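You operate a simulated robot arm through the tools that you are given. There is no shell and no other tool.

The job below is to be done with a simulated robot arm. You get a single attempt, and the scene is never put back.

TASK
Rub the chalk off the small red box on the turntable, turned to BACK and bolted.
Fine: seat it, then turn, then push the teal bolt on, then rub; use the brown pad and put it back; the other box stays as it is. Set down upright: brown pad. What is to be rubbed or washed off counts as gone when no trace of it is left.
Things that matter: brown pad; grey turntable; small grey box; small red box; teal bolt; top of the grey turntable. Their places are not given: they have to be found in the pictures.

The check looks at the end state, three seconds after you hand in, the way a careful person would. Anything else that was tipped, shoved, dropped, spilled or broken makes it a failure.

THE ROBOT
A 6-joint arm with a four-finger gripper, fixed in place. Base frame: the origin is on the floor under the middle of its stand, x ahead of it, y to its left, z up; the work surface is at about z = 760. Lengths are in mm, angles in degrees, forces in N, time in s.
It reaches about 1041 mm from its shoulder. Its first joint turns from -166.0 to 166.0 degrees. Payload 3.67 kg.
The tool frame sits at the grasp point between the pads (the TCP): z along the fingers, y along the line on which they close. The tips reach 28 mm beyond it. The gripper opens to 112 mm; its body begins 73 mm behind the TCP.
Orientation is that of the tool frame in the base frame, as a unit quaternion [w, x, y, z]. With the fingers straight down and closing along the base's y, the tool's x points along the base's -x, its y along +y and its z along -z.

THE INTERFACE
- The arm moves only by the tool servo_tool. Its argument "deltas" is a list of rows, each an object of numbers (a shift or turn left out is 0, a gripper value left out holds the last): "ax", "ay", "az": the turn, a rotation vector about the base's x, y, z in units of 45 degrees (1.0 is 45 degrees); "dx", "dy", "dz": the shift along the base's x, y, z in units of 200 mm (1.0 is 200 mm); "fingers": the opening, from 0 (shut) to 1 (fully open). In form: [{"ax": .., "ay": .., "az": .., "dx": .., "dy": .., "dz": .., "fingers": ..}, ...]. A call has 1 to 20 rows; each row is the pose to reach, as a shift and turn from the pose commanded when the call began. A call with a number of a shift or a turn outside -1 to 1 is refused whole. A row lasts 0.2 s, in which the tool goes at most 50 mm and 8.6 degrees; a call with a longer step from one row to the next is refused whole, and so is a gripper value outside its range. A pose out of reach is approached as far as the arm can. The call stops where the force on the tool passes 40 N (or 10 N more than at its start, if that is more) or the arm is blocked; 0.2 s more then pass. Each finger travels about 102.5 mm/s and halts on what it meets, pressing with about 39 N; the grip force reading is that of the motor and also rises with nothing between the fingers. The clock runs only during rows and for 0.2 s after the last one: add rows that repeat a pose to give the fingers time. The reply holds the time, the measured pose of the TCP, the force on the tool along the base axes, the opening and the grip force, in the units named above and with some noise, with the torque about the TCP (base axes, N m) and any sound that the robot's microphone picked up.
- Cameras (640 x 400 px; columns grow to the right, rows downward): "scene" is fixed at [220.5, 650.4, 1549.1]; the picture's right is [-0.89, 0.46, 0.00], its down [0.45, 0.87, -0.20] and it looks along [-0.09, -0.18, -0.98] (base axes); focal length 278 px, centre (320, 200). "wrist" rides on the gripper at [60, -18, -104] in the tool frame; the picture's right is [0.29, 0.96, 0.00], its down [-0.80, 0.24, -0.55] and it looks along [-0.53, 0.16, 0.83] (tool axes); focal length 234 px, centre (320, 200).
- get_image(camera): a new picture of that camera. The clock stands still meanwhile.
- pixel_to_xyz(camera, pixels): for up to 12 pixels [column, row] of the newest picture of that camera ("zoom" is the newest enlarged one), the place [x, y, z] in the base frame of the surface seen there, good to about 2 mm. The clock stands still meanwhile.
- zoom(camera, box): a new picture of the part [left, top, right, bottom] of that camera's present view, enlarged. The clock stands still meanwhile.
- job_done(): hands the job in; it is judged then, once.

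Leave the gripper open and the arm clear of the work at the hand-in unless told otherwise.

The tools are called after ">>>" by a JSON object that holds its "api" and its "payload". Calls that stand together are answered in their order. servo_tool: Moves the arm, as the interface text tells. Its arguments: {"type":"object","properties":{"deltas":{"type":"array","items":{"type":"object","properties":{"ax":{"type":"number"},"ay":{"type":"number"},"az":{"type":"number"},"dx":{"type":"number"},"dy":{"type":"number"},"dz":{"type":"number"},"fingers":{"type":"number"}}}}},"required":["deltas"]} The other tools are called the same way: get_image (camera) takes a picture; pixel_to_xyz (camera, pixels) gives the place of the surface under pixels of a picture; zoom (camera, box) takes an enlarged picture of a part of a camera's view; job_done () hands the job in.

At the start:

```text
time_s: 0.0
position: [108.3, 455.0, 1174.8]
tool_rot: [-0.001, 0.0, 1.0, 0.0]
wrist_force: [-0.7, 0.2, -0.3]
ft_torque: [-0.03, 0.01, 0.04]
gripper_width: 111.7
grip_force: 0.0
```

scene: 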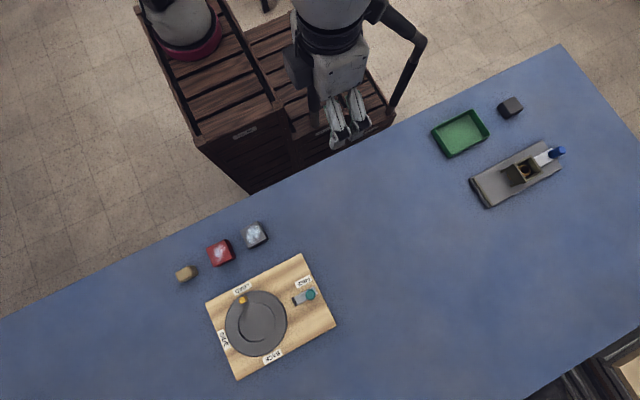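
wrist: 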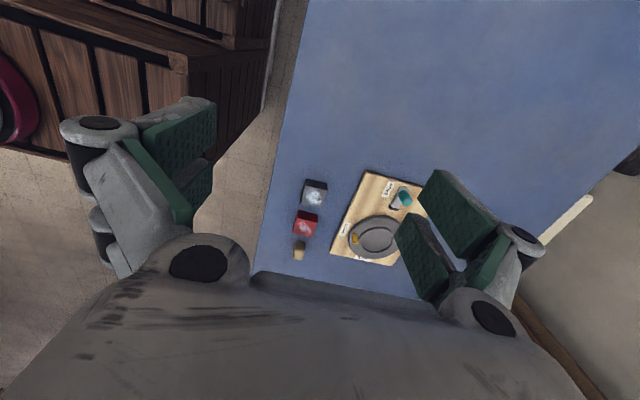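

I see a turntable on a wooden board at around (260,318), a red box at (220,252), a grey box at (254,235), a brown pad at (186,273) and a teal knob at (310,295). I'll zoom in on that region first.

>>> {"api": "zoom", "payload": {"camera": "scene", "box": [160, 210, 350, 385]}}

>>> {"api": "zoom", "payload": {"camera": "scene", "box": [200, 250, 340, 385]}}

>>> {"api": "zoom", "payload": {"camera": "scene", "box": [165, 215, 285, 290]}}

```text
2.29 times, centred on (255, 298) of scene
```

zoom: 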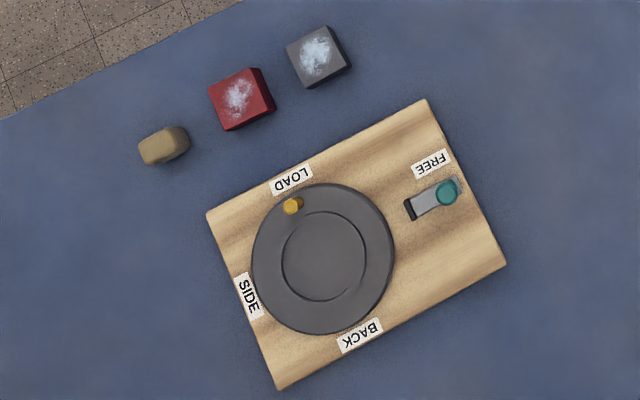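

```text
2.96 times, centred on (270, 318) of scene
```

zoom: 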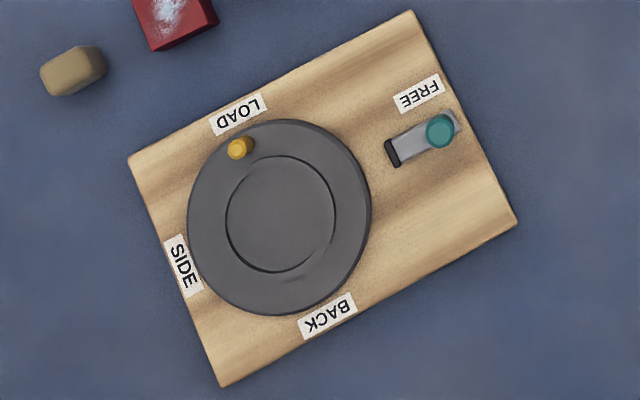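

```text
5.33 times, centred on (225, 252) of scene
```

zoom: 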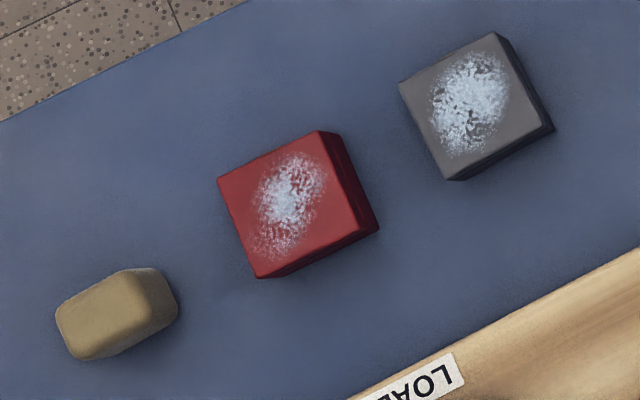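

Now I'll measure places: box corners and pad in the newest zoom (5.33x around the boxes), plus the turntable and bolt in the scene picture.

>>> {"api": "pixel_to_xyz", "payload": {"camera": "zoom", "pixels": [[220, 180], [318, 133], [372, 230], [258, 275], [295, 205], [402, 84], [494, 36], [548, 128], [450, 178], [100, 310], [150, 285], [78, 340]]}}

>>> {"api": "zoom", "payload": {"camera": "scene", "box": [200, 250, 340, 385]}}

```text
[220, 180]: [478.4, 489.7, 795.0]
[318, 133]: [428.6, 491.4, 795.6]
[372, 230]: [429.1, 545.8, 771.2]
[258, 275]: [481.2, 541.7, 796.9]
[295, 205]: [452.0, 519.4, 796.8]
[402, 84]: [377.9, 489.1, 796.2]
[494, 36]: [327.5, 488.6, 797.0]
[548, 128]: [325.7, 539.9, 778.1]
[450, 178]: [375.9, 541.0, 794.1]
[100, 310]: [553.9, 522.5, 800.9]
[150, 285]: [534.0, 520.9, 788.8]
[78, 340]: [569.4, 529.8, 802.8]
```

```text
2.96 times, centred on (270, 318) of scene
```

zoom: 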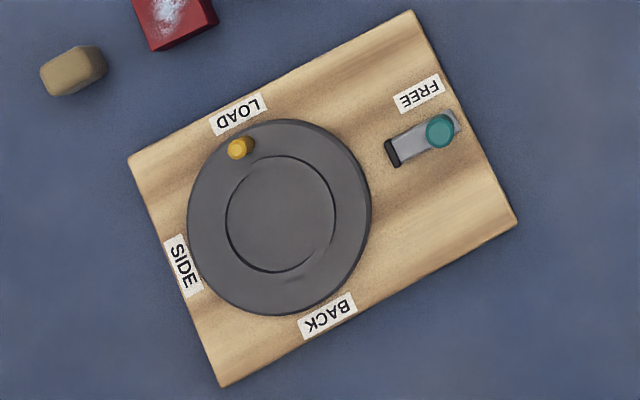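

The red box is about 50x50x36 mm centred near (454,516), aligned with the base axes. Next, points of the turntable, peg, bolt and board from the newest zoom.

>>> {"api": "pixel_to_xyz", "payload": {"camera": "zoom", "pixels": [[281, 215], [227, 215], [335, 215], [281, 157], [281, 271], [238, 148], [205, 215], [360, 215], [439, 130], [393, 152], [416, 142], [457, 118]]}}

>>> {"api": "pixel_to_xyz", "payload": {"camera": "zoom", "pixels": [[281, 122], [281, 310], [132, 158], [413, 14], [512, 222], [222, 384], [238, 115], [327, 316], [183, 266], [418, 94], [370, 165], [60, 70]]}}

```text
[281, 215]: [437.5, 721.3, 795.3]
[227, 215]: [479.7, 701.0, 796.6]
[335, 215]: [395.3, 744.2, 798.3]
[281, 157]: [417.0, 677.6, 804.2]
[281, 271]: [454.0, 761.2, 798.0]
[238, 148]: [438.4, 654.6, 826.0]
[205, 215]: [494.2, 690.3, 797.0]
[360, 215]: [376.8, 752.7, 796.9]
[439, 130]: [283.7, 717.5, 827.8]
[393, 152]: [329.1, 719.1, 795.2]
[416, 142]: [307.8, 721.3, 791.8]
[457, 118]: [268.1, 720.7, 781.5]
```

```text
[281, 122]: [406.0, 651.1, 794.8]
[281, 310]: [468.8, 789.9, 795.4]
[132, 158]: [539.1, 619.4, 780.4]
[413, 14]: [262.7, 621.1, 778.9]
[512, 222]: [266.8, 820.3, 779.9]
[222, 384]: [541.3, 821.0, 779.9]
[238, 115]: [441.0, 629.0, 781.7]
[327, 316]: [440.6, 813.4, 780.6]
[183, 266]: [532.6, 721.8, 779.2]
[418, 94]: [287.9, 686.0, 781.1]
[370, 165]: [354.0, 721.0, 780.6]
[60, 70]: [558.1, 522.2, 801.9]
```

The board spans x 263–540, y 620–820 (top z≈780); turntable centre is about (438,721), top z≈796; peg at (438,655) by LOAD; bolt knob at (284,717), top z≈828. I'll move the wrist camera in for a closer look, going to about (300,650,1050).

>>> {"api": "servo_tool", "payload": {"deltas": [{"dx": 0.12, "dy": 0.12, "dz": -0.08}, {"dx": 0.24, "dy": 0.24, "dz": -0.16}, {"dx": 0.36, "dy": 0.36, "dz": -0.24}, {"dx": 0.48, "dy": 0.48, "dz": -0.32}, {"dx": 0.6, "dy": 0.6, "dz": -0.4}, {"dx": 0.72, "dy": 0.72, "dz": -0.48}, {"dx": 0.84, "dy": 0.84, "dz": -0.56}, {"dx": 0.96, "dy": 0.96, "dz": -0.62}, {"dx": 0.96, "dy": 0.96, "dz": -0.62}]}}

>>> {"api": "get_image", "payload": {"camera": "wrist"}}

>>> {"api": "get_image", "payload": {"camera": "scene"}}

```text
time_s: 2.0
position: [301.6, 645.8, 1050.3]
tool_rot: [0.0, 0.0, 1.0, 0.001]
wrist_force: [-0.1, -0.3, -0.3]
ft_torque: [0.02, -0.03, 0.02]
gripper_width: 112.3
grip_force: 0.0
```

```text
taken
```

wrist: 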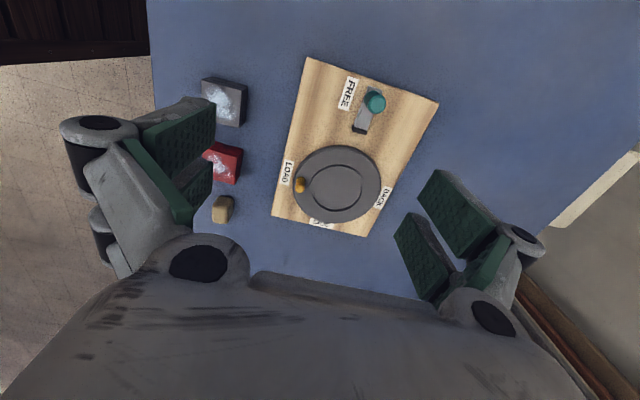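

```text
taken
```

scene: 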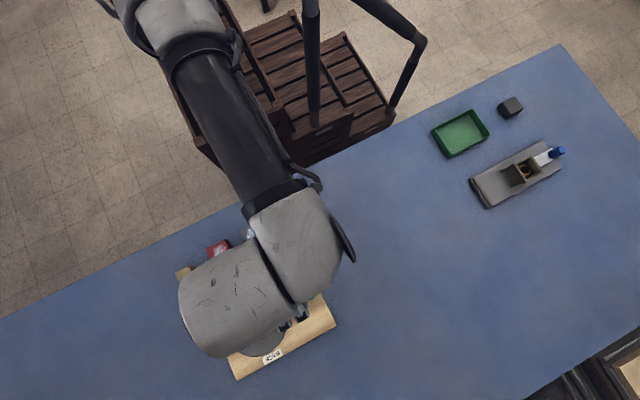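

The wrist view shows the turntable around (337,185) with LOAD at left and BACK at right; zooming there.

>>> {"api": "zoom", "payload": {"camera": "wrist", "box": [260, 50, 450, 245]}}

>>> {"api": "zoom", "payload": {"camera": "wrist", "box": [190, 65, 290, 230]}}

>>> {"api": "zoom", "payload": {"camera": "wrist", "box": [320, 60, 420, 150]}}

```text
2.05 times, centred on (355, 148) of wrist
```

zoom: 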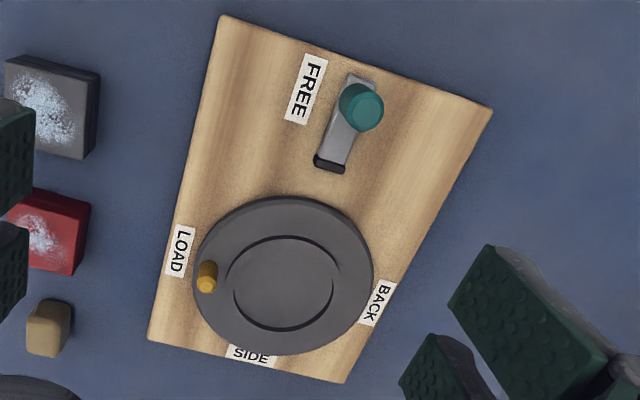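

```text
2.42 times, centred on (240, 148) of wrist
```

zoom: 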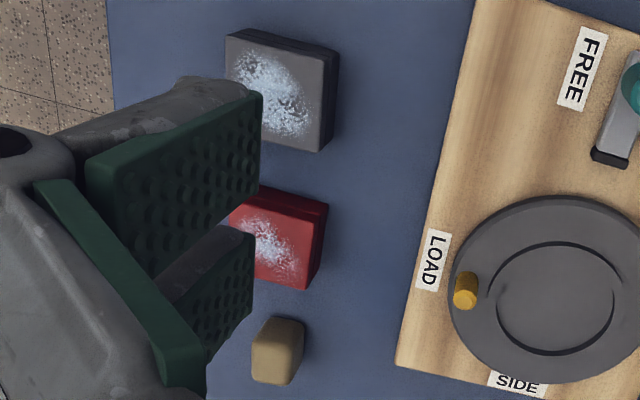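

```text
4.44 times, centred on (370, 105) of wrist
```

zoom: 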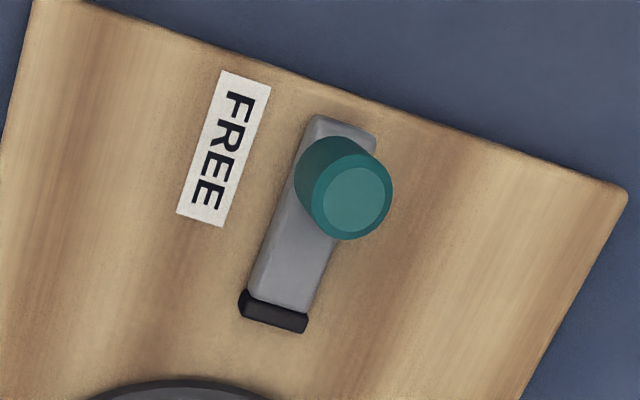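

I'll measure the bolt parts here (knob at (355,200), plate end (280,290), black guide (275,312)).

>>> {"api": "pixel_to_xyz", "payload": {"camera": "zoom", "pixels": [[358, 198], [330, 165], [385, 190], [340, 235], [315, 170], [285, 280], [275, 312], [245, 305], [305, 322], [345, 125], [320, 285], [252, 290]]}}

>>> {"api": "zoom", "payload": {"camera": "wrist", "box": [275, 130, 400, 240]}}

```text
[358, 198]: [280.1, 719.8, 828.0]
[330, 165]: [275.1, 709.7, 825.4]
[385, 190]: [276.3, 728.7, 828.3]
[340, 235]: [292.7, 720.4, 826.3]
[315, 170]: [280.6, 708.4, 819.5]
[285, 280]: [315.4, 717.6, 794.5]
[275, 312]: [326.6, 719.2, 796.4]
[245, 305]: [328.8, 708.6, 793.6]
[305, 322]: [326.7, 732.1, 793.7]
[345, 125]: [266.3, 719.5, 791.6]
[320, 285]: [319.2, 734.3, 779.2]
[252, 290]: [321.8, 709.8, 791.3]
```

```text
3.64 times, centred on (338, 185) of wrist
```

zoom: 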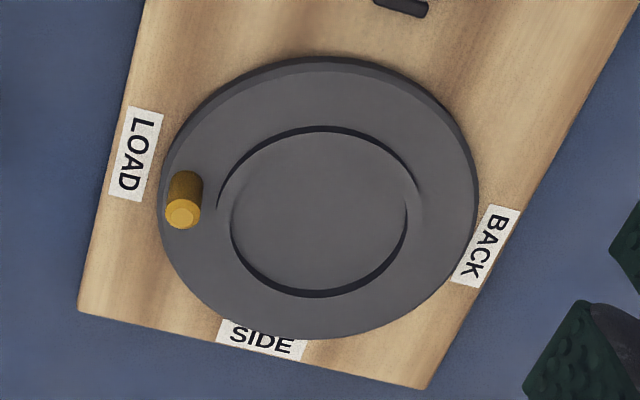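

Knob centre is (281,719), about 20 mm across, top at z≈828. Now the peg, rim and ring points from this zoom.

>>> {"api": "pixel_to_xyz", "payload": {"camera": "zoom", "pixels": [[181, 215], [185, 185], [168, 195], [200, 195], [318, 215], [320, 130], [320, 294], [220, 210], [408, 210], [165, 245], [475, 190], [320, 68]]}}

>>> {"api": "pixel_to_xyz", "payload": {"camera": "zoom", "pixels": [[300, 336], [320, 60], [320, 138], [400, 230], [240, 230], [320, 280], [320, 310], [320, 100], [440, 200], [205, 250], [320, 335], [477, 220]]}}

```text
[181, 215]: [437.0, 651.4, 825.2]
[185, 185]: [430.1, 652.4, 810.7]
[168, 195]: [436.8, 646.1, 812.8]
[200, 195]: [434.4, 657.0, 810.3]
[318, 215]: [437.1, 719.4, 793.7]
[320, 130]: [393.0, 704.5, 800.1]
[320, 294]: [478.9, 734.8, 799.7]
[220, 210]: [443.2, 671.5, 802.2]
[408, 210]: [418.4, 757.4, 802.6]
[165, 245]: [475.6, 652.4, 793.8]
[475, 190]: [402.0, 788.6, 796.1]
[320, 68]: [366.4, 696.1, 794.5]
```

```text
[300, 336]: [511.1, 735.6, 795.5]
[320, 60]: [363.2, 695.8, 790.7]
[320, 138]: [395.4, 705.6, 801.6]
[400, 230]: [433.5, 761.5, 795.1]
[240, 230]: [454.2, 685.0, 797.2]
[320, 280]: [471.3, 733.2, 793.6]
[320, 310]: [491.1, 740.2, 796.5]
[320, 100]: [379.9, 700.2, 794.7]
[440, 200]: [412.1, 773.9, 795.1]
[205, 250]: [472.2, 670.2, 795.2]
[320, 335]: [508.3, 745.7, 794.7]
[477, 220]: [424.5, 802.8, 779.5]
```

The inner ring reads z≈800–804, so it's a raised lip of about 46 mm radius around a floor at z≈794. Centre ≈ (439.5,720), peg ≈ (438,653) with top z≈825. Before planning grasps I'll measure the finger pads in the wrist view.

>>> {"api": "get_image", "payload": {"camera": "wrist"}}

>>> {"api": "pixel_to_xyz", "payload": {"camera": "wrist", "pixels": [[150, 140], [205, 110], [212, 140], [180, 180], [205, 170], [190, 210], [430, 180], [485, 220], [450, 240], [400, 230], [435, 285], [180, 262]]}}

>>> {"api": "zoom", "payload": {"camera": "wrist", "box": [380, 150, 560, 350]}}

```text
taken
```

wrist: 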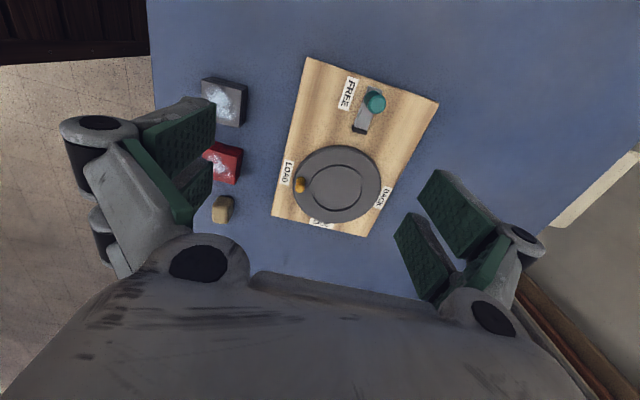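

```text
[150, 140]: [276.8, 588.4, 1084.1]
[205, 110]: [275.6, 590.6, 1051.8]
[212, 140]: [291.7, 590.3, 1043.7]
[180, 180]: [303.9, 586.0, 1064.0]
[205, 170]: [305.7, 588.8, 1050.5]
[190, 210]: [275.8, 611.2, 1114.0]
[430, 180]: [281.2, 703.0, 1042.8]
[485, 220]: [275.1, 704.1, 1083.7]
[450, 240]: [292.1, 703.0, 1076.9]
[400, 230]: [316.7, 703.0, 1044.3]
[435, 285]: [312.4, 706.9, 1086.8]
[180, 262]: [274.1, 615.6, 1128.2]
```

```text
2.00 times, centred on (470, 250) of wrist
```

zoom: 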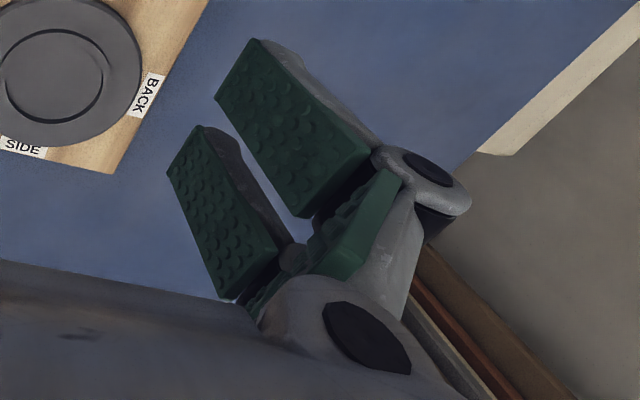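

I'll get the pad edges: finger A corners near (258,44),(219,100),(366,152),(303,212); finger B near (200,131),(170,172),(272,255),(230,295); and the backs.

>>> {"api": "pixel_to_xyz", "payload": {"camera": "zoom", "pixels": [[258, 46], [220, 98], [362, 152], [303, 210], [200, 134], [172, 172], [270, 253], [232, 292], [295, 60], [340, 105], [240, 170], [265, 215]]}}

```text
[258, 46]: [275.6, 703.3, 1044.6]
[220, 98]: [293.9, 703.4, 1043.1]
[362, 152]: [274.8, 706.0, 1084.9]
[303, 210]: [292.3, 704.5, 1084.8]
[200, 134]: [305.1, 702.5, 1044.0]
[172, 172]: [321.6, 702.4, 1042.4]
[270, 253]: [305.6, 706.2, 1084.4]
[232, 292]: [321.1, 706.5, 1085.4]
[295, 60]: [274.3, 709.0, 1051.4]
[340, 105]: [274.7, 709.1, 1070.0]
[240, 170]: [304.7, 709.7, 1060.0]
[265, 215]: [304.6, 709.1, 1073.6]
```

Each side has two fingers about 18 mm wide with a ~11 mm gap, and when open the pad tips are at z≈1043 (only 7 mm past the TCP). I'll close to about 50 mm in the air to see how the tips move with closing.

>>> {"api": "servo_tool", "payload": {"deltas": [{"fingers": 0.446}, {"fingers": 0.446}, {"fingers": 0.446}, {"fingers": 0.446}]}}

>>> {"api": "zoom", "payload": {"camera": "wrist", "box": [170, 100, 490, 300]}}

```text
time_s: 3.0
position: [301.0, 647.4, 1048.2]
tool_rot: [0.0, 0.001, 1.0, 0.001]
wrist_force: [-0.7, -0.6, 0.1]
ft_torque: [-0.02, -0.05, 0.01]
gripper_width: 50.0
grip_force: 0.0
```

```text
2.00 times, centred on (330, 200) of wrist
```

zoom: 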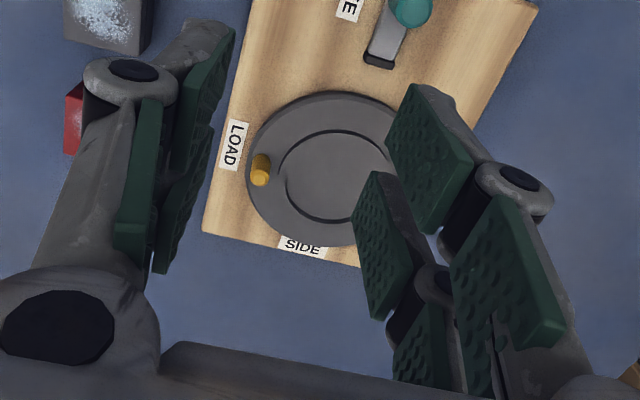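

Measuring the pads at 50 mm opening: right tip pad A corners (412,88),(388,135),(472,160),(430,232) and B (375,175),(355,212),(410,275),(378,315); left pads at (232,30),(178,135),(212,135),(158,270).

>>> {"api": "pixel_to_xyz", "payload": {"camera": "zoom", "pixels": [[414, 92], [391, 137], [467, 162], [429, 227], [375, 178], [357, 212], [405, 275], [379, 310], [230, 35], [183, 130], [208, 140], [162, 262]]}}

>>> {"api": "pixel_to_xyz", "payload": {"camera": "zoom", "pixels": [[445, 105], [470, 145], [520, 180], [390, 200], [415, 245], [495, 215], [455, 265], [560, 315], [515, 345], [160, 110], [120, 230], [200, 45]]}}

```text
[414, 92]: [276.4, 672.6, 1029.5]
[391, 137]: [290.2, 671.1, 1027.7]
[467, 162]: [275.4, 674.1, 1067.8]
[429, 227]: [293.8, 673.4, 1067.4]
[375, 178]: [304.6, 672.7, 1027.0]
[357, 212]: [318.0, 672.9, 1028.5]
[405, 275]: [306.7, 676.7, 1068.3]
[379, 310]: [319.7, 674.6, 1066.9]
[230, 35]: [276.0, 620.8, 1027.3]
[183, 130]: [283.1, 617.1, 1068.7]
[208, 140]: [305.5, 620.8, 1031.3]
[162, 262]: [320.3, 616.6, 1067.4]
```

```text
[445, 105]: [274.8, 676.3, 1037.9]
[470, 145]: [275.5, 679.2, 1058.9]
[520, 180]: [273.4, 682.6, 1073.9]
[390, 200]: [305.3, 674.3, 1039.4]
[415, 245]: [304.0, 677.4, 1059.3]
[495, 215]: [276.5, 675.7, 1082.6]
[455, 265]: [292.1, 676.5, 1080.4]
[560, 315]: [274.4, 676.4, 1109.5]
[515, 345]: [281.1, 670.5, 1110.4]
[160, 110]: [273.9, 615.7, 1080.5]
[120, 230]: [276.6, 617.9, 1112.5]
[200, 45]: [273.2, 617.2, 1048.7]
```

At 50 mm opening the tips are ~22 mm past the TCP, and pads span about ±24 mm across with a central gap. Plan: pick the red box at yaw 0, turn the hand −90° for placing so fingers avoid the peg. Now moving above the red box to (454,516,900) with fingers at ~76 mm.

>>> {"api": "servo_tool", "payload": {"deltas": [{"dx": 0.128, "dy": -0.109, "dz": -0.125, "fingers": 0.68}, {"dx": 0.256, "dy": -0.218, "dz": -0.25, "fingers": 0.68}, {"dx": 0.384, "dy": -0.327, "dz": -0.375, "fingers": 0.68}, {"dx": 0.512, "dy": -0.436, "dz": -0.5, "fingers": 0.68}, {"dx": 0.64, "dy": -0.545, "dz": -0.625, "fingers": 0.68}, {"dx": 0.7685, "dy": -0.655, "dz": -0.754, "fingers": 0.68}, {"dx": 0.7685, "dy": -0.655, "dz": -0.754, "fingers": 0.68}]}}

>>> {"api": "get_image", "payload": {"camera": "wrist"}}

>>> {"api": "get_image", "payload": {"camera": "scene"}}

```text
time_s: 4.6
position: [453.7, 517.9, 899.7]
tool_rot: [-0.001, 0.0, 1.0, 0.001]
wrist_force: [-1.0, 0.1, 0.5]
ft_torque: [0.0, -0.02, -0.02]
gripper_width: 76.0
grip_force: 0.1
```

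```text
taken
```

wrist: 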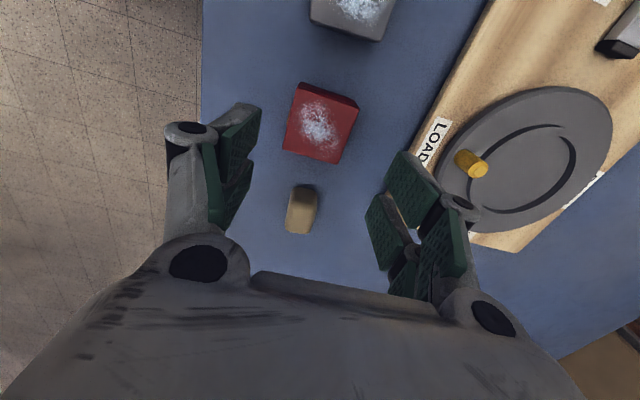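

```text
taken
```

scene: 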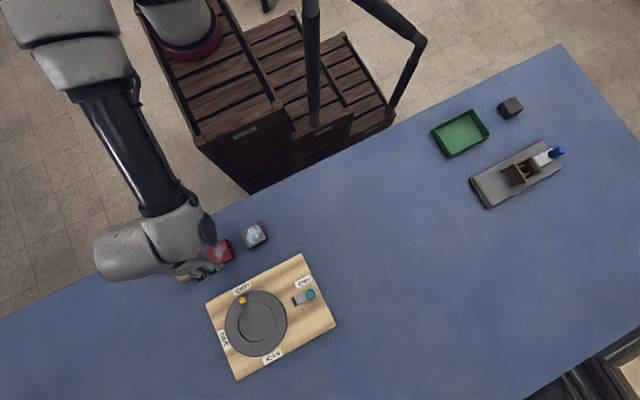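

The box at (320,125) and pad at (302,208) are visible between the fingers. Zooming to measure both accurately.

>>> {"api": "zoom", "payload": {"camera": "wrist", "box": [255, 70, 385, 245]}}

```text
2.29 times, centred on (320, 158) of wrist
```

zoom: 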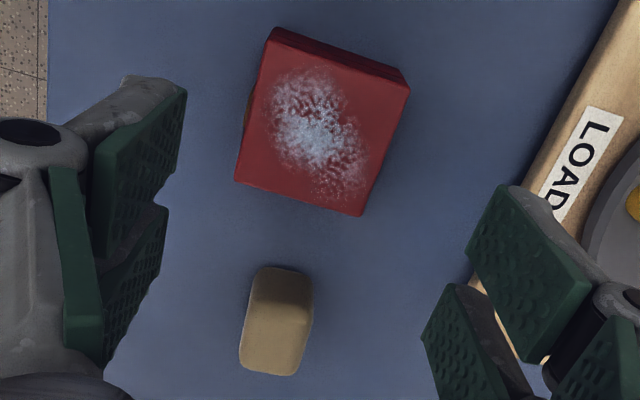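

>>> {"api": "pixel_to_xyz", "payload": {"camera": "zoom", "pixels": [[270, 42], [408, 92], [361, 212], [237, 180], [320, 125], [262, 300], [308, 305], [290, 370], [243, 360], [275, 340], [282, 275], [275, 372]]}}

>>> {"api": "pixel_to_xyz", "payload": {"camera": "zoom", "pixels": [[280, 80], [340, 95], [370, 150], [345, 195], [300, 160], [268, 110], [258, 282], [305, 285], [302, 340], [246, 345], [312, 310], [250, 320]]}}

```text
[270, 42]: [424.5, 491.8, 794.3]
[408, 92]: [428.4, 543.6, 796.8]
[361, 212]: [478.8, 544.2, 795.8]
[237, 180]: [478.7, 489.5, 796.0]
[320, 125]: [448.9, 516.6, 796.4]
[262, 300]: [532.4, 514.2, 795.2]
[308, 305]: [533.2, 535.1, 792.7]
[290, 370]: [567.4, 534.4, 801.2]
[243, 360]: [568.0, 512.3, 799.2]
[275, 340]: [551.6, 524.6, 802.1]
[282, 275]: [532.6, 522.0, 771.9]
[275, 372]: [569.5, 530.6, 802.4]
```

```text
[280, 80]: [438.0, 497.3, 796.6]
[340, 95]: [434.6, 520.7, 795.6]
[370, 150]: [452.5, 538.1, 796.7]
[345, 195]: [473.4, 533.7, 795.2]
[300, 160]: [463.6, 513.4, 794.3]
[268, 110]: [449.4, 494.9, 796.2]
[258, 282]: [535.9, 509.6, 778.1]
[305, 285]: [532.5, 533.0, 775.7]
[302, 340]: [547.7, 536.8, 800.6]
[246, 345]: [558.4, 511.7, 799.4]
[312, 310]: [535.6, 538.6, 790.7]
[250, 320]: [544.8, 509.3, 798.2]
```

Box centre is (453.5,517), chalk spans x 434–474, y 495–538; pad is ~40x28x42 centred at (552,523.5). Descending to TCP z≈797 over the box (tips ≈775), slowly.

>>> {"api": "servo_tool", "payload": {"deltas": [{"dy": 0.005, "dz": -0.15, "fingers": 0.68}, {"dy": 0.005, "dz": -0.3, "fingers": 0.68}, {"dy": 0.005, "dz": -0.4, "fingers": 0.68}, {"dy": 0.005, "dz": -0.47, "fingers": 0.68}, {"dy": 0.005, "dz": -0.515, "fingers": 0.68}, {"dy": 0.005, "dz": -0.515, "fingers": 0.68}]}}

>>> {"api": "get_image", "payload": {"camera": "wrist"}}

```text
time_s: 6.0
position: [454.9, 518.6, 795.4]
tool_rot: [0.0, 0.001, 1.0, 0.001]
wrist_force: [0.5, -0.4, -0.4]
ft_torque: [0.01, 0.03, -0.03]
gripper_width: 76.0
grip_force: 0.0
```

```text
taken
```

wrist: 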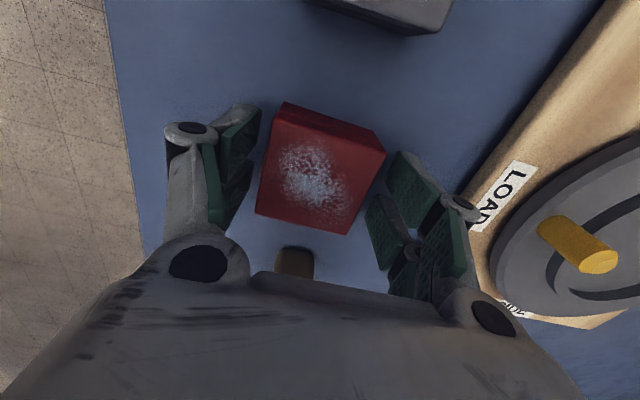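

The box sits between the pads with clearance. Closing the fingers on it.

>>> {"api": "servo_tool", "payload": {"deltas": [{"fingers": 0.55}, {"fingers": 0.45}, {"fingers": 0.4}, {"fingers": 0.4}, {"fingers": 0.4}]}}

>>> {"api": "get_image", "payload": {"camera": "wrist"}}

```text
time_s: 7.2
position: [454.6, 519.8, 796.3]
tool_rot: [0.0, 0.0, 1.0, 0.002]
wrist_force: [-0.5, 0.8, 1.2]
ft_torque: [-0.04, -0.01, -0.02]
gripper_width: 55.2
grip_force: 38.8
```

```text
taken
```

wrist: 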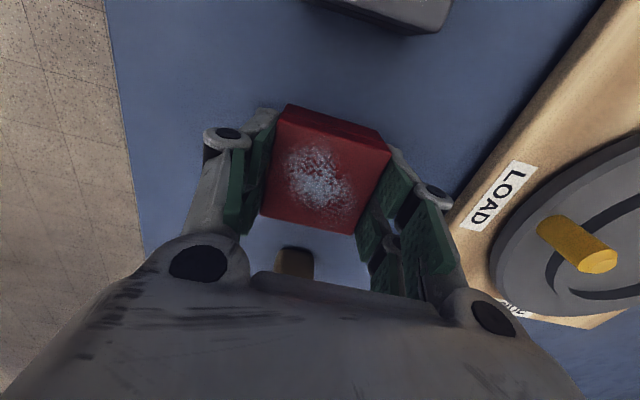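

Gripped at 55 mm with 39 N. Lifting straight up by 110 mm.

>>> {"api": "servo_tool", "payload": {"deltas": [{"dz": 0.1}, {"dz": 0.25}, {"dz": 0.4}, {"dz": 0.55}, {"dz": 0.55}]}}

>>> {"api": "get_image", "payload": {"camera": "wrist"}}

>>> {"api": "get_image", "payload": {"camera": "scene"}}

```text
time_s: 8.4
position: [453.4, 518.2, 906.9]
tool_rot: [0.0, 0.0, 1.0, 0.0]
wrist_force: [-0.2, 0.0, -0.4]
ft_torque: [0.02, -0.02, -0.01]
gripper_width: 55.2
grip_force: 38.7
```

```text
taken
```

wrist: 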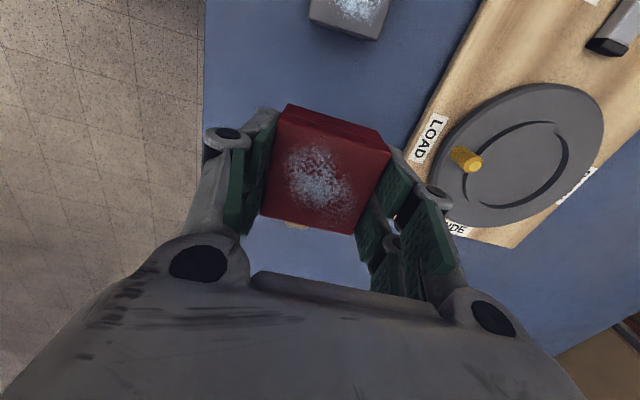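

```text
taken
```

scene: 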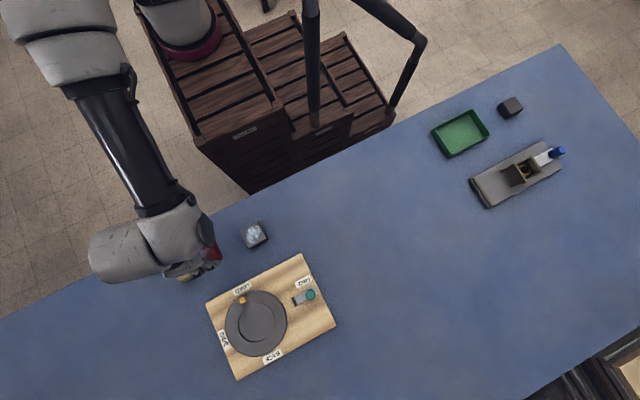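

The box is held level and off the table. Next: move half way to the turntable while turning the hand −45° about z.

>>> {"api": "servo_tool", "payload": {"deltas": [{"dx": -0.006, "dy": 0.085, "az": -0.1667}, {"dx": -0.012, "dy": 0.17, "az": -0.3333}, {"dx": -0.018, "dy": 0.255, "az": -0.5}, {"dx": -0.024, "dy": 0.34, "az": -0.6667}, {"dx": -0.03, "dy": 0.425, "az": -0.8333}, {"dx": -0.0365, "dy": 0.51, "az": -1.0}, {"dx": -0.0365, "dy": 0.51, "az": -1.0}]}}

>>> {"api": "servo_tool", "payload": {"deltas": [{"dx": -0.006, "dy": 0.084, "az": -0.1667}, {"dx": -0.012, "dy": 0.168, "az": -0.3333}, {"dx": -0.018, "dy": 0.252, "az": -0.5}, {"dx": -0.024, "dy": 0.337, "az": -0.6667}, {"dx": -0.03, "dy": 0.421, "az": -0.8333}, {"dx": -0.036, "dy": 0.505, "az": -1.0}, {"dx": -0.036, "dy": 0.505, "az": -1.0}]}}

>>> {"api": "get_image", "payload": {"camera": "wrist"}}

>>> {"api": "get_image", "payload": {"camera": "scene"}}

```text
time_s: 10.0
position: [446.0, 619.1, 907.6]
tool_rot: [-0.001, 0.383, 0.924, 0.001]
wrist_force: [-0.4, -0.7, -0.2]
ft_torque: [0.01, 0.02, 0.0]
gripper_width: 55.1
grip_force: 39.1
```

```text
time_s: 11.6
position: [437.9, 701.2, 905.0]
tool_rot: [0.0, 0.708, 0.706, 0.001]
wrist_force: [-0.5, -0.6, 0.1]
ft_torque: [-0.03, -0.02, 0.01]
gripper_width: 55.2
grip_force: 39.0
out of reach, approached as far as the arm can: row 5, 6, 7
```

```text
taken
```

wrist: 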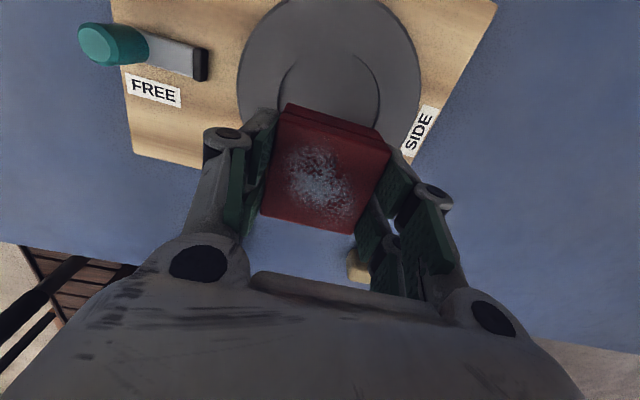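

```text
taken
```

scene: 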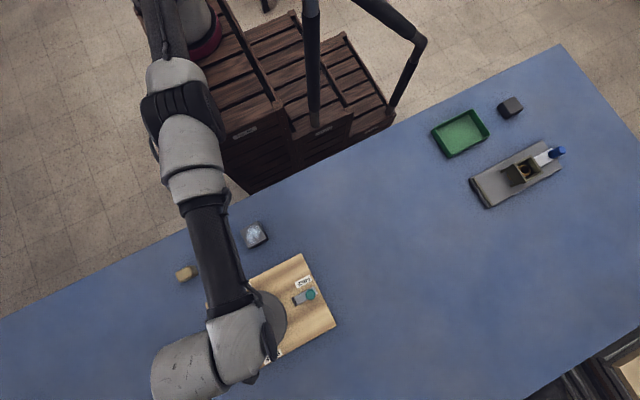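

The arm reports being out of reach at y≈702 (z 905), fully stretched; a lower height may give more reach. The box at y≈702 is already past the peg, so I'll lower by 45 mm (box bottom ≈ 824, above the ring) and see how far y gets.

>>> {"api": "servo_tool", "payload": {"deltas": [{"dz": -0.06}, {"dz": -0.12}, {"dz": -0.18}, {"dz": -0.225}, {"dz": -0.225}]}}

```text
time_s: 12.8
position: [436.7, 699.3, 858.7]
tool_rot: [0.001, 0.707, 0.707, 0.0]
wrist_force: [0.2, -1.0, -0.9]
ft_torque: [0.02, -0.01, 0.01]
gripper_width: 55.2
grip_force: 39.6
```

Now no out-of-reach report at (437,700,859). Trying +20 mm in y and +2 mm in x.

>>> {"api": "servo_tool", "payload": {"deltas": [{"dx": 0.005, "dy": 0.03}, {"dx": 0.01, "dy": 0.06}, {"dx": 0.01, "dy": 0.1}, {"dx": 0.01, "dy": 0.1}]}}

```text
time_s: 13.8
position: [436.3, 705.3, 858.2]
tool_rot: [0.001, 0.707, 0.707, 0.001]
wrist_force: [-0.2, 0.2, -0.8]
ft_torque: [0.01, 0.0, -0.02]
gripper_width: 55.4
grip_force: 38.9
out of reach, approached as far as the arm can: row 2, 3, 4
```

Only a few mm gained, so the arm is near its stretch limit with the tool straight down. I'll look at the arm's shape and measure where its links are to understand the reach.

>>> {"api": "get_image", "payload": {"camera": "scene"}}

>>> {"api": "pixel_to_xyz", "payload": {"camera": "scene", "pixels": [[205, 50], [205, 20], [185, 70], [190, 110], [195, 170], [210, 230], [225, 290], [240, 340], [190, 370], [160, 20], [250, 130], [240, 320]]}}

```text
taken
```

scene: 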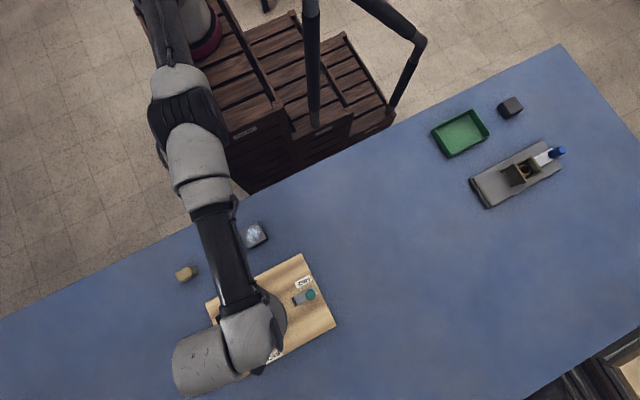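

```text
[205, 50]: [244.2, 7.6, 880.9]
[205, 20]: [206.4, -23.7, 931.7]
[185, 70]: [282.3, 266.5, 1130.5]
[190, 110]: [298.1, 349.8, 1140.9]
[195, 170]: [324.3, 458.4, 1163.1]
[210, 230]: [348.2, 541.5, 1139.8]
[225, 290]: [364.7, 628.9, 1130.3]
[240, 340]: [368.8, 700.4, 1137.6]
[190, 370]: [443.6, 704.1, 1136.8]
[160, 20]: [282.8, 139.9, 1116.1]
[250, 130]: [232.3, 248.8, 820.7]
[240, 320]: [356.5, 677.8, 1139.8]
```

The arm links measure as a nearly straight line from about (225,−20) to the wrist at (365,690): fully stretched, with the tool ~225 mm below the wrist axis. So straight-down reach ends near y≈705 here; leaning the hand outward (a tilt about x, keeping the pads' closing line along x) adds reach. I'll set the box back on the table and re-grip it with a tilted hand so it stays level. First back up and away over the peg to (455,530).

>>> {"api": "servo_tool", "payload": {"deltas": [{"dy": -0.03, "dz": 0.1}, {"dy": -0.06, "dz": 0.2}, {"dx": 0.02, "dy": -0.25, "dz": 0.2}, {"dx": 0.04, "dy": -0.45, "dz": 0.2}, {"dx": 0.07, "dy": -0.65, "dz": 0.2}, {"dx": 0.0925, "dy": -0.875, "dz": 0.2}, {"dx": 0.0925, "dy": -0.875, "dz": 0.2}]}}

>>> {"api": "get_image", "payload": {"camera": "wrist"}}

```text
time_s: 15.4
position: [456.5, 532.1, 897.9]
tool_rot: [0.0, 0.707, 0.708, 0.0]
wrist_force: [-0.4, 0.1, 0.2]
ft_torque: [0.04, -0.02, 0.02]
gripper_width: 55.4
grip_force: 38.8
```

```text
taken
```

wrist: 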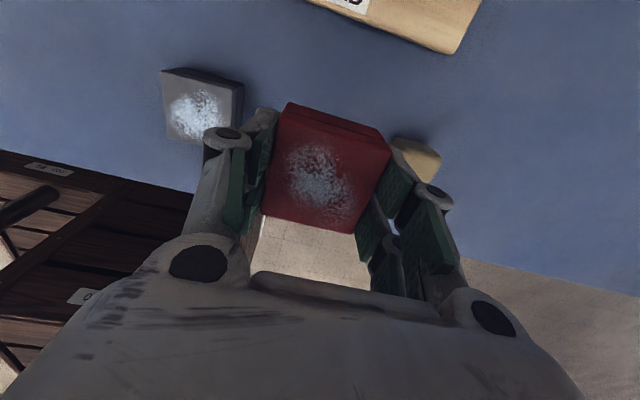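

To keep clear of the neighbours I'll set the box down at about (455,572), free table between the boxes and the board; first to just above the surface.

>>> {"api": "servo_tool", "payload": {"deltas": [{"dy": 0.1, "dz": -0.1}, {"dy": 0.2, "dz": -0.25}, {"dy": 0.2, "dz": -0.38}, {"dy": 0.2, "dz": -0.47}, {"dy": 0.2, "dz": -0.47}]}}

```text
time_s: 16.6
position: [456.2, 568.8, 805.2]
tool_rot: [0.001, 0.707, 0.707, 0.001]
wrist_force: [-0.2, 0.0, 0.7]
ft_torque: [-0.02, -0.01, -0.01]
gripper_width: 55.3
grip_force: 38.7
```

TCP z≈805, box bottom ≈768. Lowering in small steps to contact.

>>> {"api": "servo_tool", "payload": {"deltas": [{"dz": -0.015}, {"dz": -0.025}, {"dz": -0.035}, {"dz": -0.035}]}}

```text
time_s: 17.6
position: [454.9, 570.0, 798.3]
tool_rot: [0.0, 0.707, 0.707, 0.001]
wrist_force: [0.3, 0.1, -0.5]
ft_torque: [0.01, 0.0, -0.03]
gripper_width: 55.2
grip_force: 38.9
```

>>> {"api": "servo_tool", "payload": {"deltas": [{"dz": -0.004}, {"dz": -0.008}, {"dz": -0.008}]}}

>>> {"api": "get_image", "payload": {"camera": "scene"}}

```text
time_s: 18.4
position: [454.2, 572.4, 796.1]
tool_rot: [0.001, 0.707, 0.707, 0.001]
wrist_force: [-0.1, 0.2, 0.7]
ft_torque: [0.01, -0.02, -0.01]
gripper_width: 55.1
grip_force: 38.9
```

```text
taken
```

scene: 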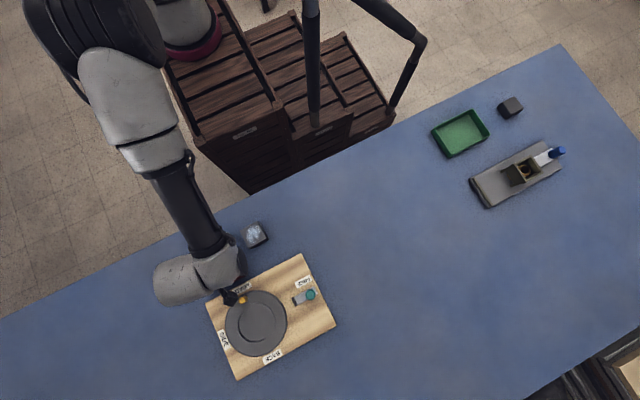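

>>> {"api": "servo_tool", "payload": {"deltas": [{"dz": -0.005}, {"dz": -0.01}, {"dz": -0.01}]}}

```text
time_s: 19.2
position: [454.7, 571.4, 795.2]
tool_rot: [0.0, 0.707, 0.707, 0.001]
wrist_force: [-2.8, -0.3, 19.1]
ft_torque: [-0.12, 0.16, 0.01]
gripper_width: 55.1
grip_force: 38.7
```

Contact: 19 N upward. I'll ease up 2 mm-ish and open the fingers to 76 mm.

>>> {"api": "servo_tool", "payload": {"deltas": [{"dz": 0.006}, {"dz": 0.006, "fingers": 0.6}, {"dz": 0.006, "fingers": 0.7}, {"dz": 0.006, "fingers": 0.7}]}}

>>> {"api": "get_image", "payload": {"camera": "wrist"}}

```text
time_s: 20.2
position: [454.8, 570.1, 795.4]
tool_rot: [0.001, 0.707, 0.707, 0.002]
wrist_force: [0.3, 0.4, 0.1]
ft_torque: [-0.04, 0.01, 0.03]
gripper_width: 78.5
grip_force: 0.0
```

```text
taken
```

wrist: 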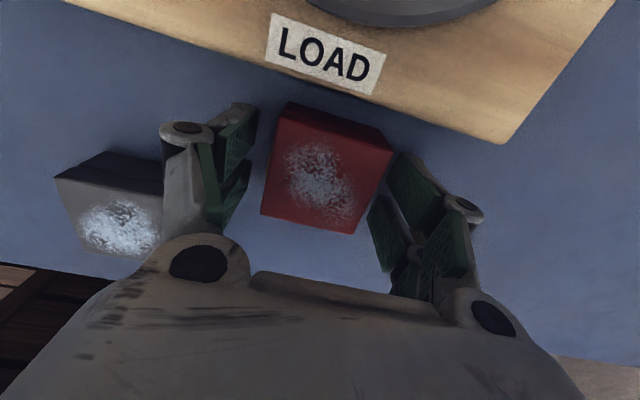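

Released; box stands flat on the table. Now raise 5 mm and tilt the hand +12° about x (fingers leaning outward to +y), then close along x again.

>>> {"api": "servo_tool", "payload": {"deltas": [{"dz": 0.02, "ax": 0.09}, {"dz": 0.025, "ax": 0.18}, {"dz": 0.025, "ax": 0.2667}, {"dz": 0.025, "ax": 0.2667}]}}

>>> {"api": "get_image", "payload": {"camera": "wrist"}}

```text
time_s: 21.2
position: [452.8, 571.1, 799.6]
tool_rot: [-0.074, 0.704, 0.703, 0.074]
wrist_force: [-0.7, -0.3, 1.4]
ft_torque: [0.01, 0.03, -0.05]
gripper_width: 78.3
grip_force: 0.2
```

```text
taken
```

wrist: 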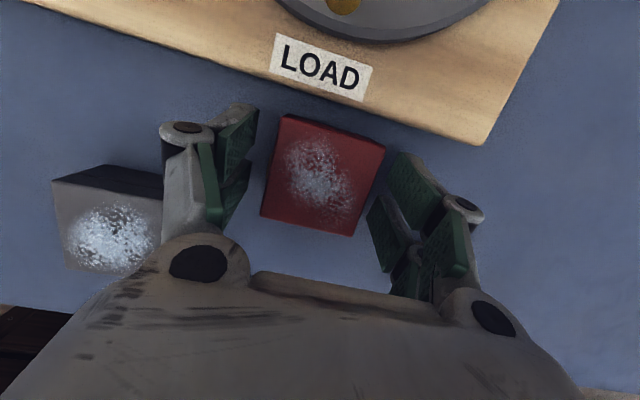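

Tilt is right (tool z = (0,0.21,−0.98)). Closing on the box.

>>> {"api": "servo_tool", "payload": {"deltas": [{"fingers": 0.58}, {"fingers": 0.48}, {"fingers": 0.4}, {"fingers": 0.4}, {"fingers": 0.4}]}}

>>> {"api": "get_image", "payload": {"camera": "wrist"}}

```text
time_s: 22.4
position: [453.5, 571.5, 799.6]
tool_rot: [-0.074, 0.703, 0.703, 0.075]
wrist_force: [0.8, 0.3, 1.3]
ft_torque: [0.0, -0.05, 0.02]
gripper_width: 55.0
grip_force: 39.2
```

```text
taken
```

wrist: 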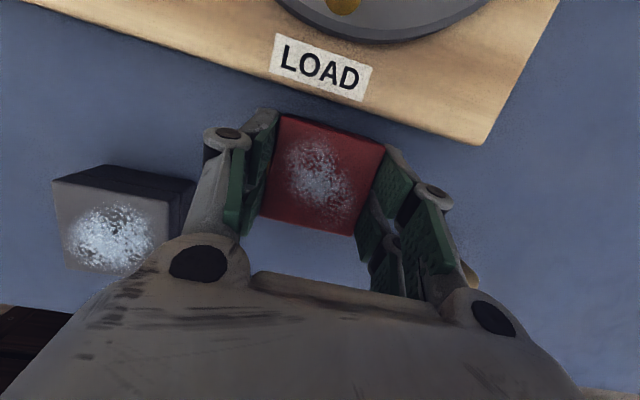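

Gripped again (55 mm, 39 N). Lift 85 mm, then carry to above the turntable centre (439.5,720).

>>> {"api": "servo_tool", "payload": {"deltas": [{"dz": 0.1}, {"dz": 0.27}, {"dz": 0.43}, {"dx": -0.015, "dy": 0.15, "dz": 0.43}, {"dx": -0.03, "dy": 0.33, "dz": 0.43}, {"dx": -0.05, "dy": 0.52, "dz": 0.43}, {"dx": -0.073, "dy": 0.66, "dz": 0.43}, {"dx": -0.073, "dy": 0.7435, "dz": 0.43}, {"dx": -0.073, "dy": 0.7435, "dz": 0.43}]}}

>>> {"api": "get_image", "payload": {"camera": "wrist"}}

>>> {"api": "get_image", "payload": {"camera": "scene"}}

```text
time_s: 24.4
position: [438.6, 721.6, 887.1]
tool_rot: [-0.074, 0.703, 0.703, 0.075]
wrist_force: [-0.4, 0.2, -0.2]
ft_torque: [-0.03, -0.01, 0.01]
gripper_width: 55.1
grip_force: 38.7
```

```text
taken
```

wrist: 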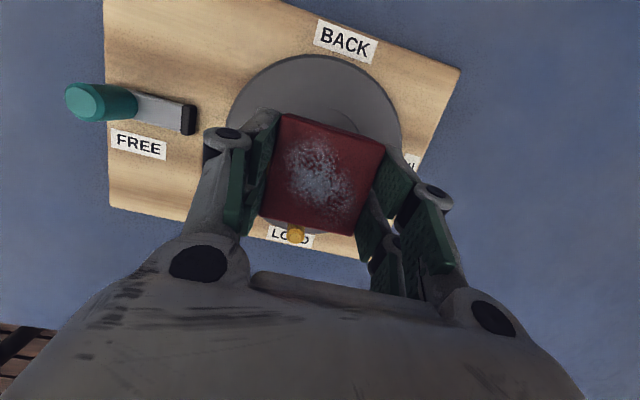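

```text
taken
```

scene: 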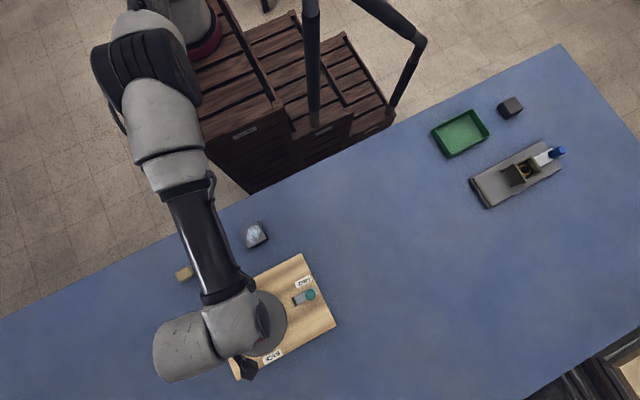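

In reach now. Measuring the held box's top corners in the wrist view to check its centre and level.

>>> {"api": "zoom", "payload": {"camera": "wrist", "box": [220, 90, 420, 260]}}

```text
2.35 times, centred on (320, 175) of wrist
```

zoom: 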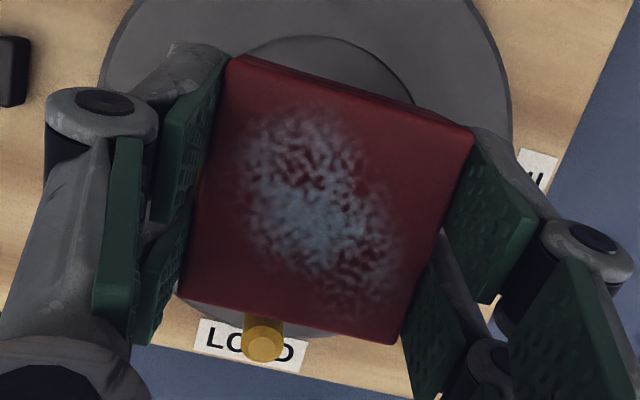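

>>> {"api": "pixel_to_xyz", "payload": {"camera": "zoom", "pixels": [[236, 62], [468, 138], [392, 338], [184, 292], [320, 200], [350, 98], [285, 318], [210, 180], [432, 240], [262, 348], [100, 60], [505, 100]]}}

```text
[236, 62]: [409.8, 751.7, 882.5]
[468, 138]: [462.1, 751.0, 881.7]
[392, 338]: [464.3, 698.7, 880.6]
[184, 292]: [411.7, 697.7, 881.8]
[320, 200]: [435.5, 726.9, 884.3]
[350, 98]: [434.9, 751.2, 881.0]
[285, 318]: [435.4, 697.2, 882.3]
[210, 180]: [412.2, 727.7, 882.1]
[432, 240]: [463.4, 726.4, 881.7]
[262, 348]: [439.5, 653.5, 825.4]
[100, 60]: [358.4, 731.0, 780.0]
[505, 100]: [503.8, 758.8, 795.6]
```

Box is level; centre at (437,724.5), top z 882 (bottom ≈846). Shifting by (+2.5,−4.5) and lowering 44 mm to just above the plate (z≈795).

>>> {"api": "servo_tool", "payload": {"deltas": [{"dx": 0.0125, "dy": -0.0225}, {"dx": 0.0125, "dy": -0.0225, "dz": -0.1}, {"dx": 0.0125, "dy": -0.0225, "dz": -0.18}, {"dx": 0.0125, "dy": -0.0225, "dz": -0.22}, {"dx": 0.0125, "dy": -0.0225, "dz": -0.22}]}}

>>> {"api": "zoom", "payload": {"camera": "wrist", "box": [200, 40, 440, 260]}}

```text
time_s: 25.6
position: [440.3, 716.8, 842.3]
tool_rot: [-0.074, 0.703, 0.703, 0.074]
wrist_force: [-0.2, 0.8, -0.2]
ft_torque: [0.0, -0.01, 0.01]
gripper_width: 54.9
grip_force: 38.4
```

```text
1.82 times, centred on (320, 150) of wrist
```

zoom: 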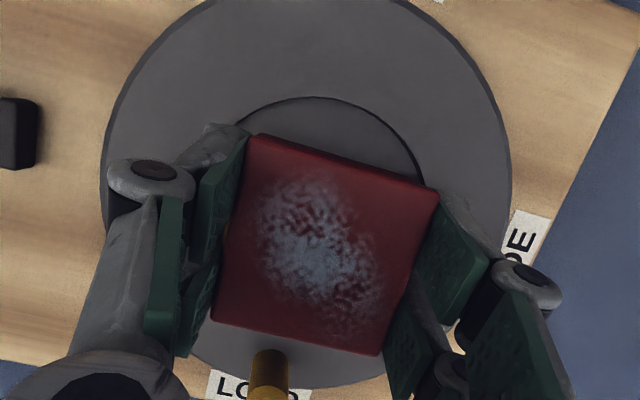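

Checking box corners and several rim/ring points for a circle fit.

>>> {"api": "pixel_to_xyz", "payload": {"camera": "zoom", "pixels": [[256, 138], [436, 190], [378, 352], [215, 318], [325, 240], [320, 98], [385, 128], [415, 165], [270, 108], [150, 60], [108, 130], [470, 70]]}}

>>> {"api": "pixel_to_xyz", "payload": {"camera": "zoom", "pixels": [[505, 145], [420, 20], [185, 30], [115, 105], [320, 120], [395, 160], [320, 60], [300, 385], [108, 165], [509, 180], [260, 120], [200, 360]]}}

```text
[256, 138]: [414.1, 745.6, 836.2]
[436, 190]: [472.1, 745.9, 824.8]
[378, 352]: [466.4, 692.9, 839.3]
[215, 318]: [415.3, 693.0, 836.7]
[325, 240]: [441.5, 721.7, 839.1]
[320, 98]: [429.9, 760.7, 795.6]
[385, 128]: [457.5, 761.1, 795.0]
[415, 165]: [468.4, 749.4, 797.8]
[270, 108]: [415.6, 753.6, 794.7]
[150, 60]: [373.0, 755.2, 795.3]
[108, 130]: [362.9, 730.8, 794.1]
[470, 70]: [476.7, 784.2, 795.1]
```

```text
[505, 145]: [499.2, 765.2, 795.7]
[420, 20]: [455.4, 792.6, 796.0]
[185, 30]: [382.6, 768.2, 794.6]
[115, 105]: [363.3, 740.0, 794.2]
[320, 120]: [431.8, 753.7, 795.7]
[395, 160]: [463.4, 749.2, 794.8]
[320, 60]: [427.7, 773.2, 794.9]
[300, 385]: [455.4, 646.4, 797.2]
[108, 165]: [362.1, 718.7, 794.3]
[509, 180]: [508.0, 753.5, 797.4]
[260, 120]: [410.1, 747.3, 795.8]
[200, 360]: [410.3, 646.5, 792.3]
```

Box centre ≈ (440.3,719.3) against turntable centre ≈ (439,719.5): good. Bottom is ~6 mm above the plate; lowering in small steps until contact.

>>> {"api": "servo_tool", "payload": {"deltas": [{"dz": -0.01}, {"dz": -0.02}, {"dz": -0.02}]}}

>>> {"api": "servo_tool", "payload": {"deltas": [{"dz": -0.005}, {"dz": -0.01}, {"dz": -0.01}]}}

```text
time_s: 26.4
position: [441.9, 715.0, 839.4]
tool_rot: [-0.073, 0.703, 0.704, 0.074]
wrist_force: [0.2, 0.6, -0.5]
ft_torque: [0.0, 0.0, 0.04]
gripper_width: 55.0
grip_force: 38.7
```

```text
time_s: 27.2
position: [442.5, 718.2, 838.4]
tool_rot: [-0.074, 0.703, 0.704, 0.074]
wrist_force: [-0.2, 0.2, 0.3]
ft_torque: [-0.01, 0.01, 0.03]
gripper_width: 55.5
grip_force: 38.9
```

>>> {"api": "servo_tool", "payload": {"deltas": [{"dz": -0.005}, {"dz": -0.01}, {"dz": -0.01}]}}

>>> {"api": "servo_tool", "payload": {"deltas": [{"dz": -0.005}, {"dz": -0.005}]}}

```text
time_s: 28.0
position: [444.3, 716.1, 836.4]
tool_rot: [-0.074, 0.703, 0.703, 0.075]
wrist_force: [-0.7, -0.1, 1.2]
ft_torque: [0.0, -0.12, 0.0]
gripper_width: 55.1
grip_force: 38.7
```

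```text
time_s: 28.6
position: [441.9, 716.8, 835.6]
tool_rot: [-0.073, 0.704, 0.702, 0.075]
wrist_force: [1.9, 3.8, 12.0]
ft_torque: [-0.01, -0.04, 0.05]
gripper_width: 55.1
grip_force: 38.7
```

Contact at 12 N. Looking before releasing.

>>> {"api": "zoom", "payload": {"camera": "wrist", "box": [200, 40, 440, 260]}}

```text
1.82 times, centred on (320, 150) of wrist
```

zoom: 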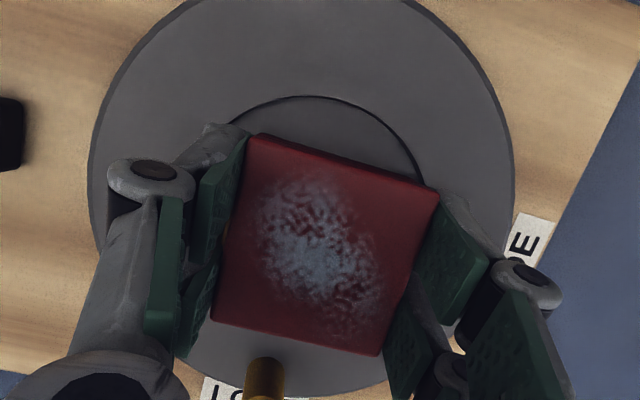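

The box sits inside the ring. Easing 1 mm up and opening to ~78 mm.

>>> {"api": "servo_tool", "payload": {"deltas": [{"dz": 0.005}, {"dz": 0.005, "fingers": 0.56}, {"dz": 0.005, "fingers": 0.7}, {"dz": 0.005, "fingers": 0.7}]}}

>>> {"api": "zoom", "payload": {"camera": "wrist", "box": [200, 40, 440, 260]}}

```text
time_s: 29.6
position: [441.8, 715.1, 835.4]
tool_rot: [-0.074, 0.703, 0.704, 0.074]
wrist_force: [-0.6, -0.6, 0.7]
ft_torque: [0.0, 0.01, -0.01]
gripper_width: 78.3
grip_force: 0.0
```

```text
1.82 times, centred on (320, 150) of wrist
```

zoom: 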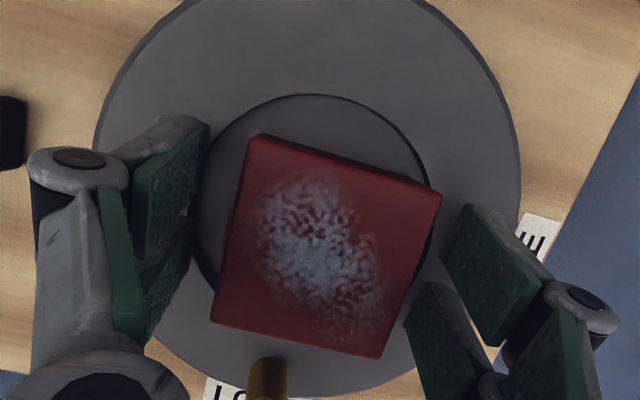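

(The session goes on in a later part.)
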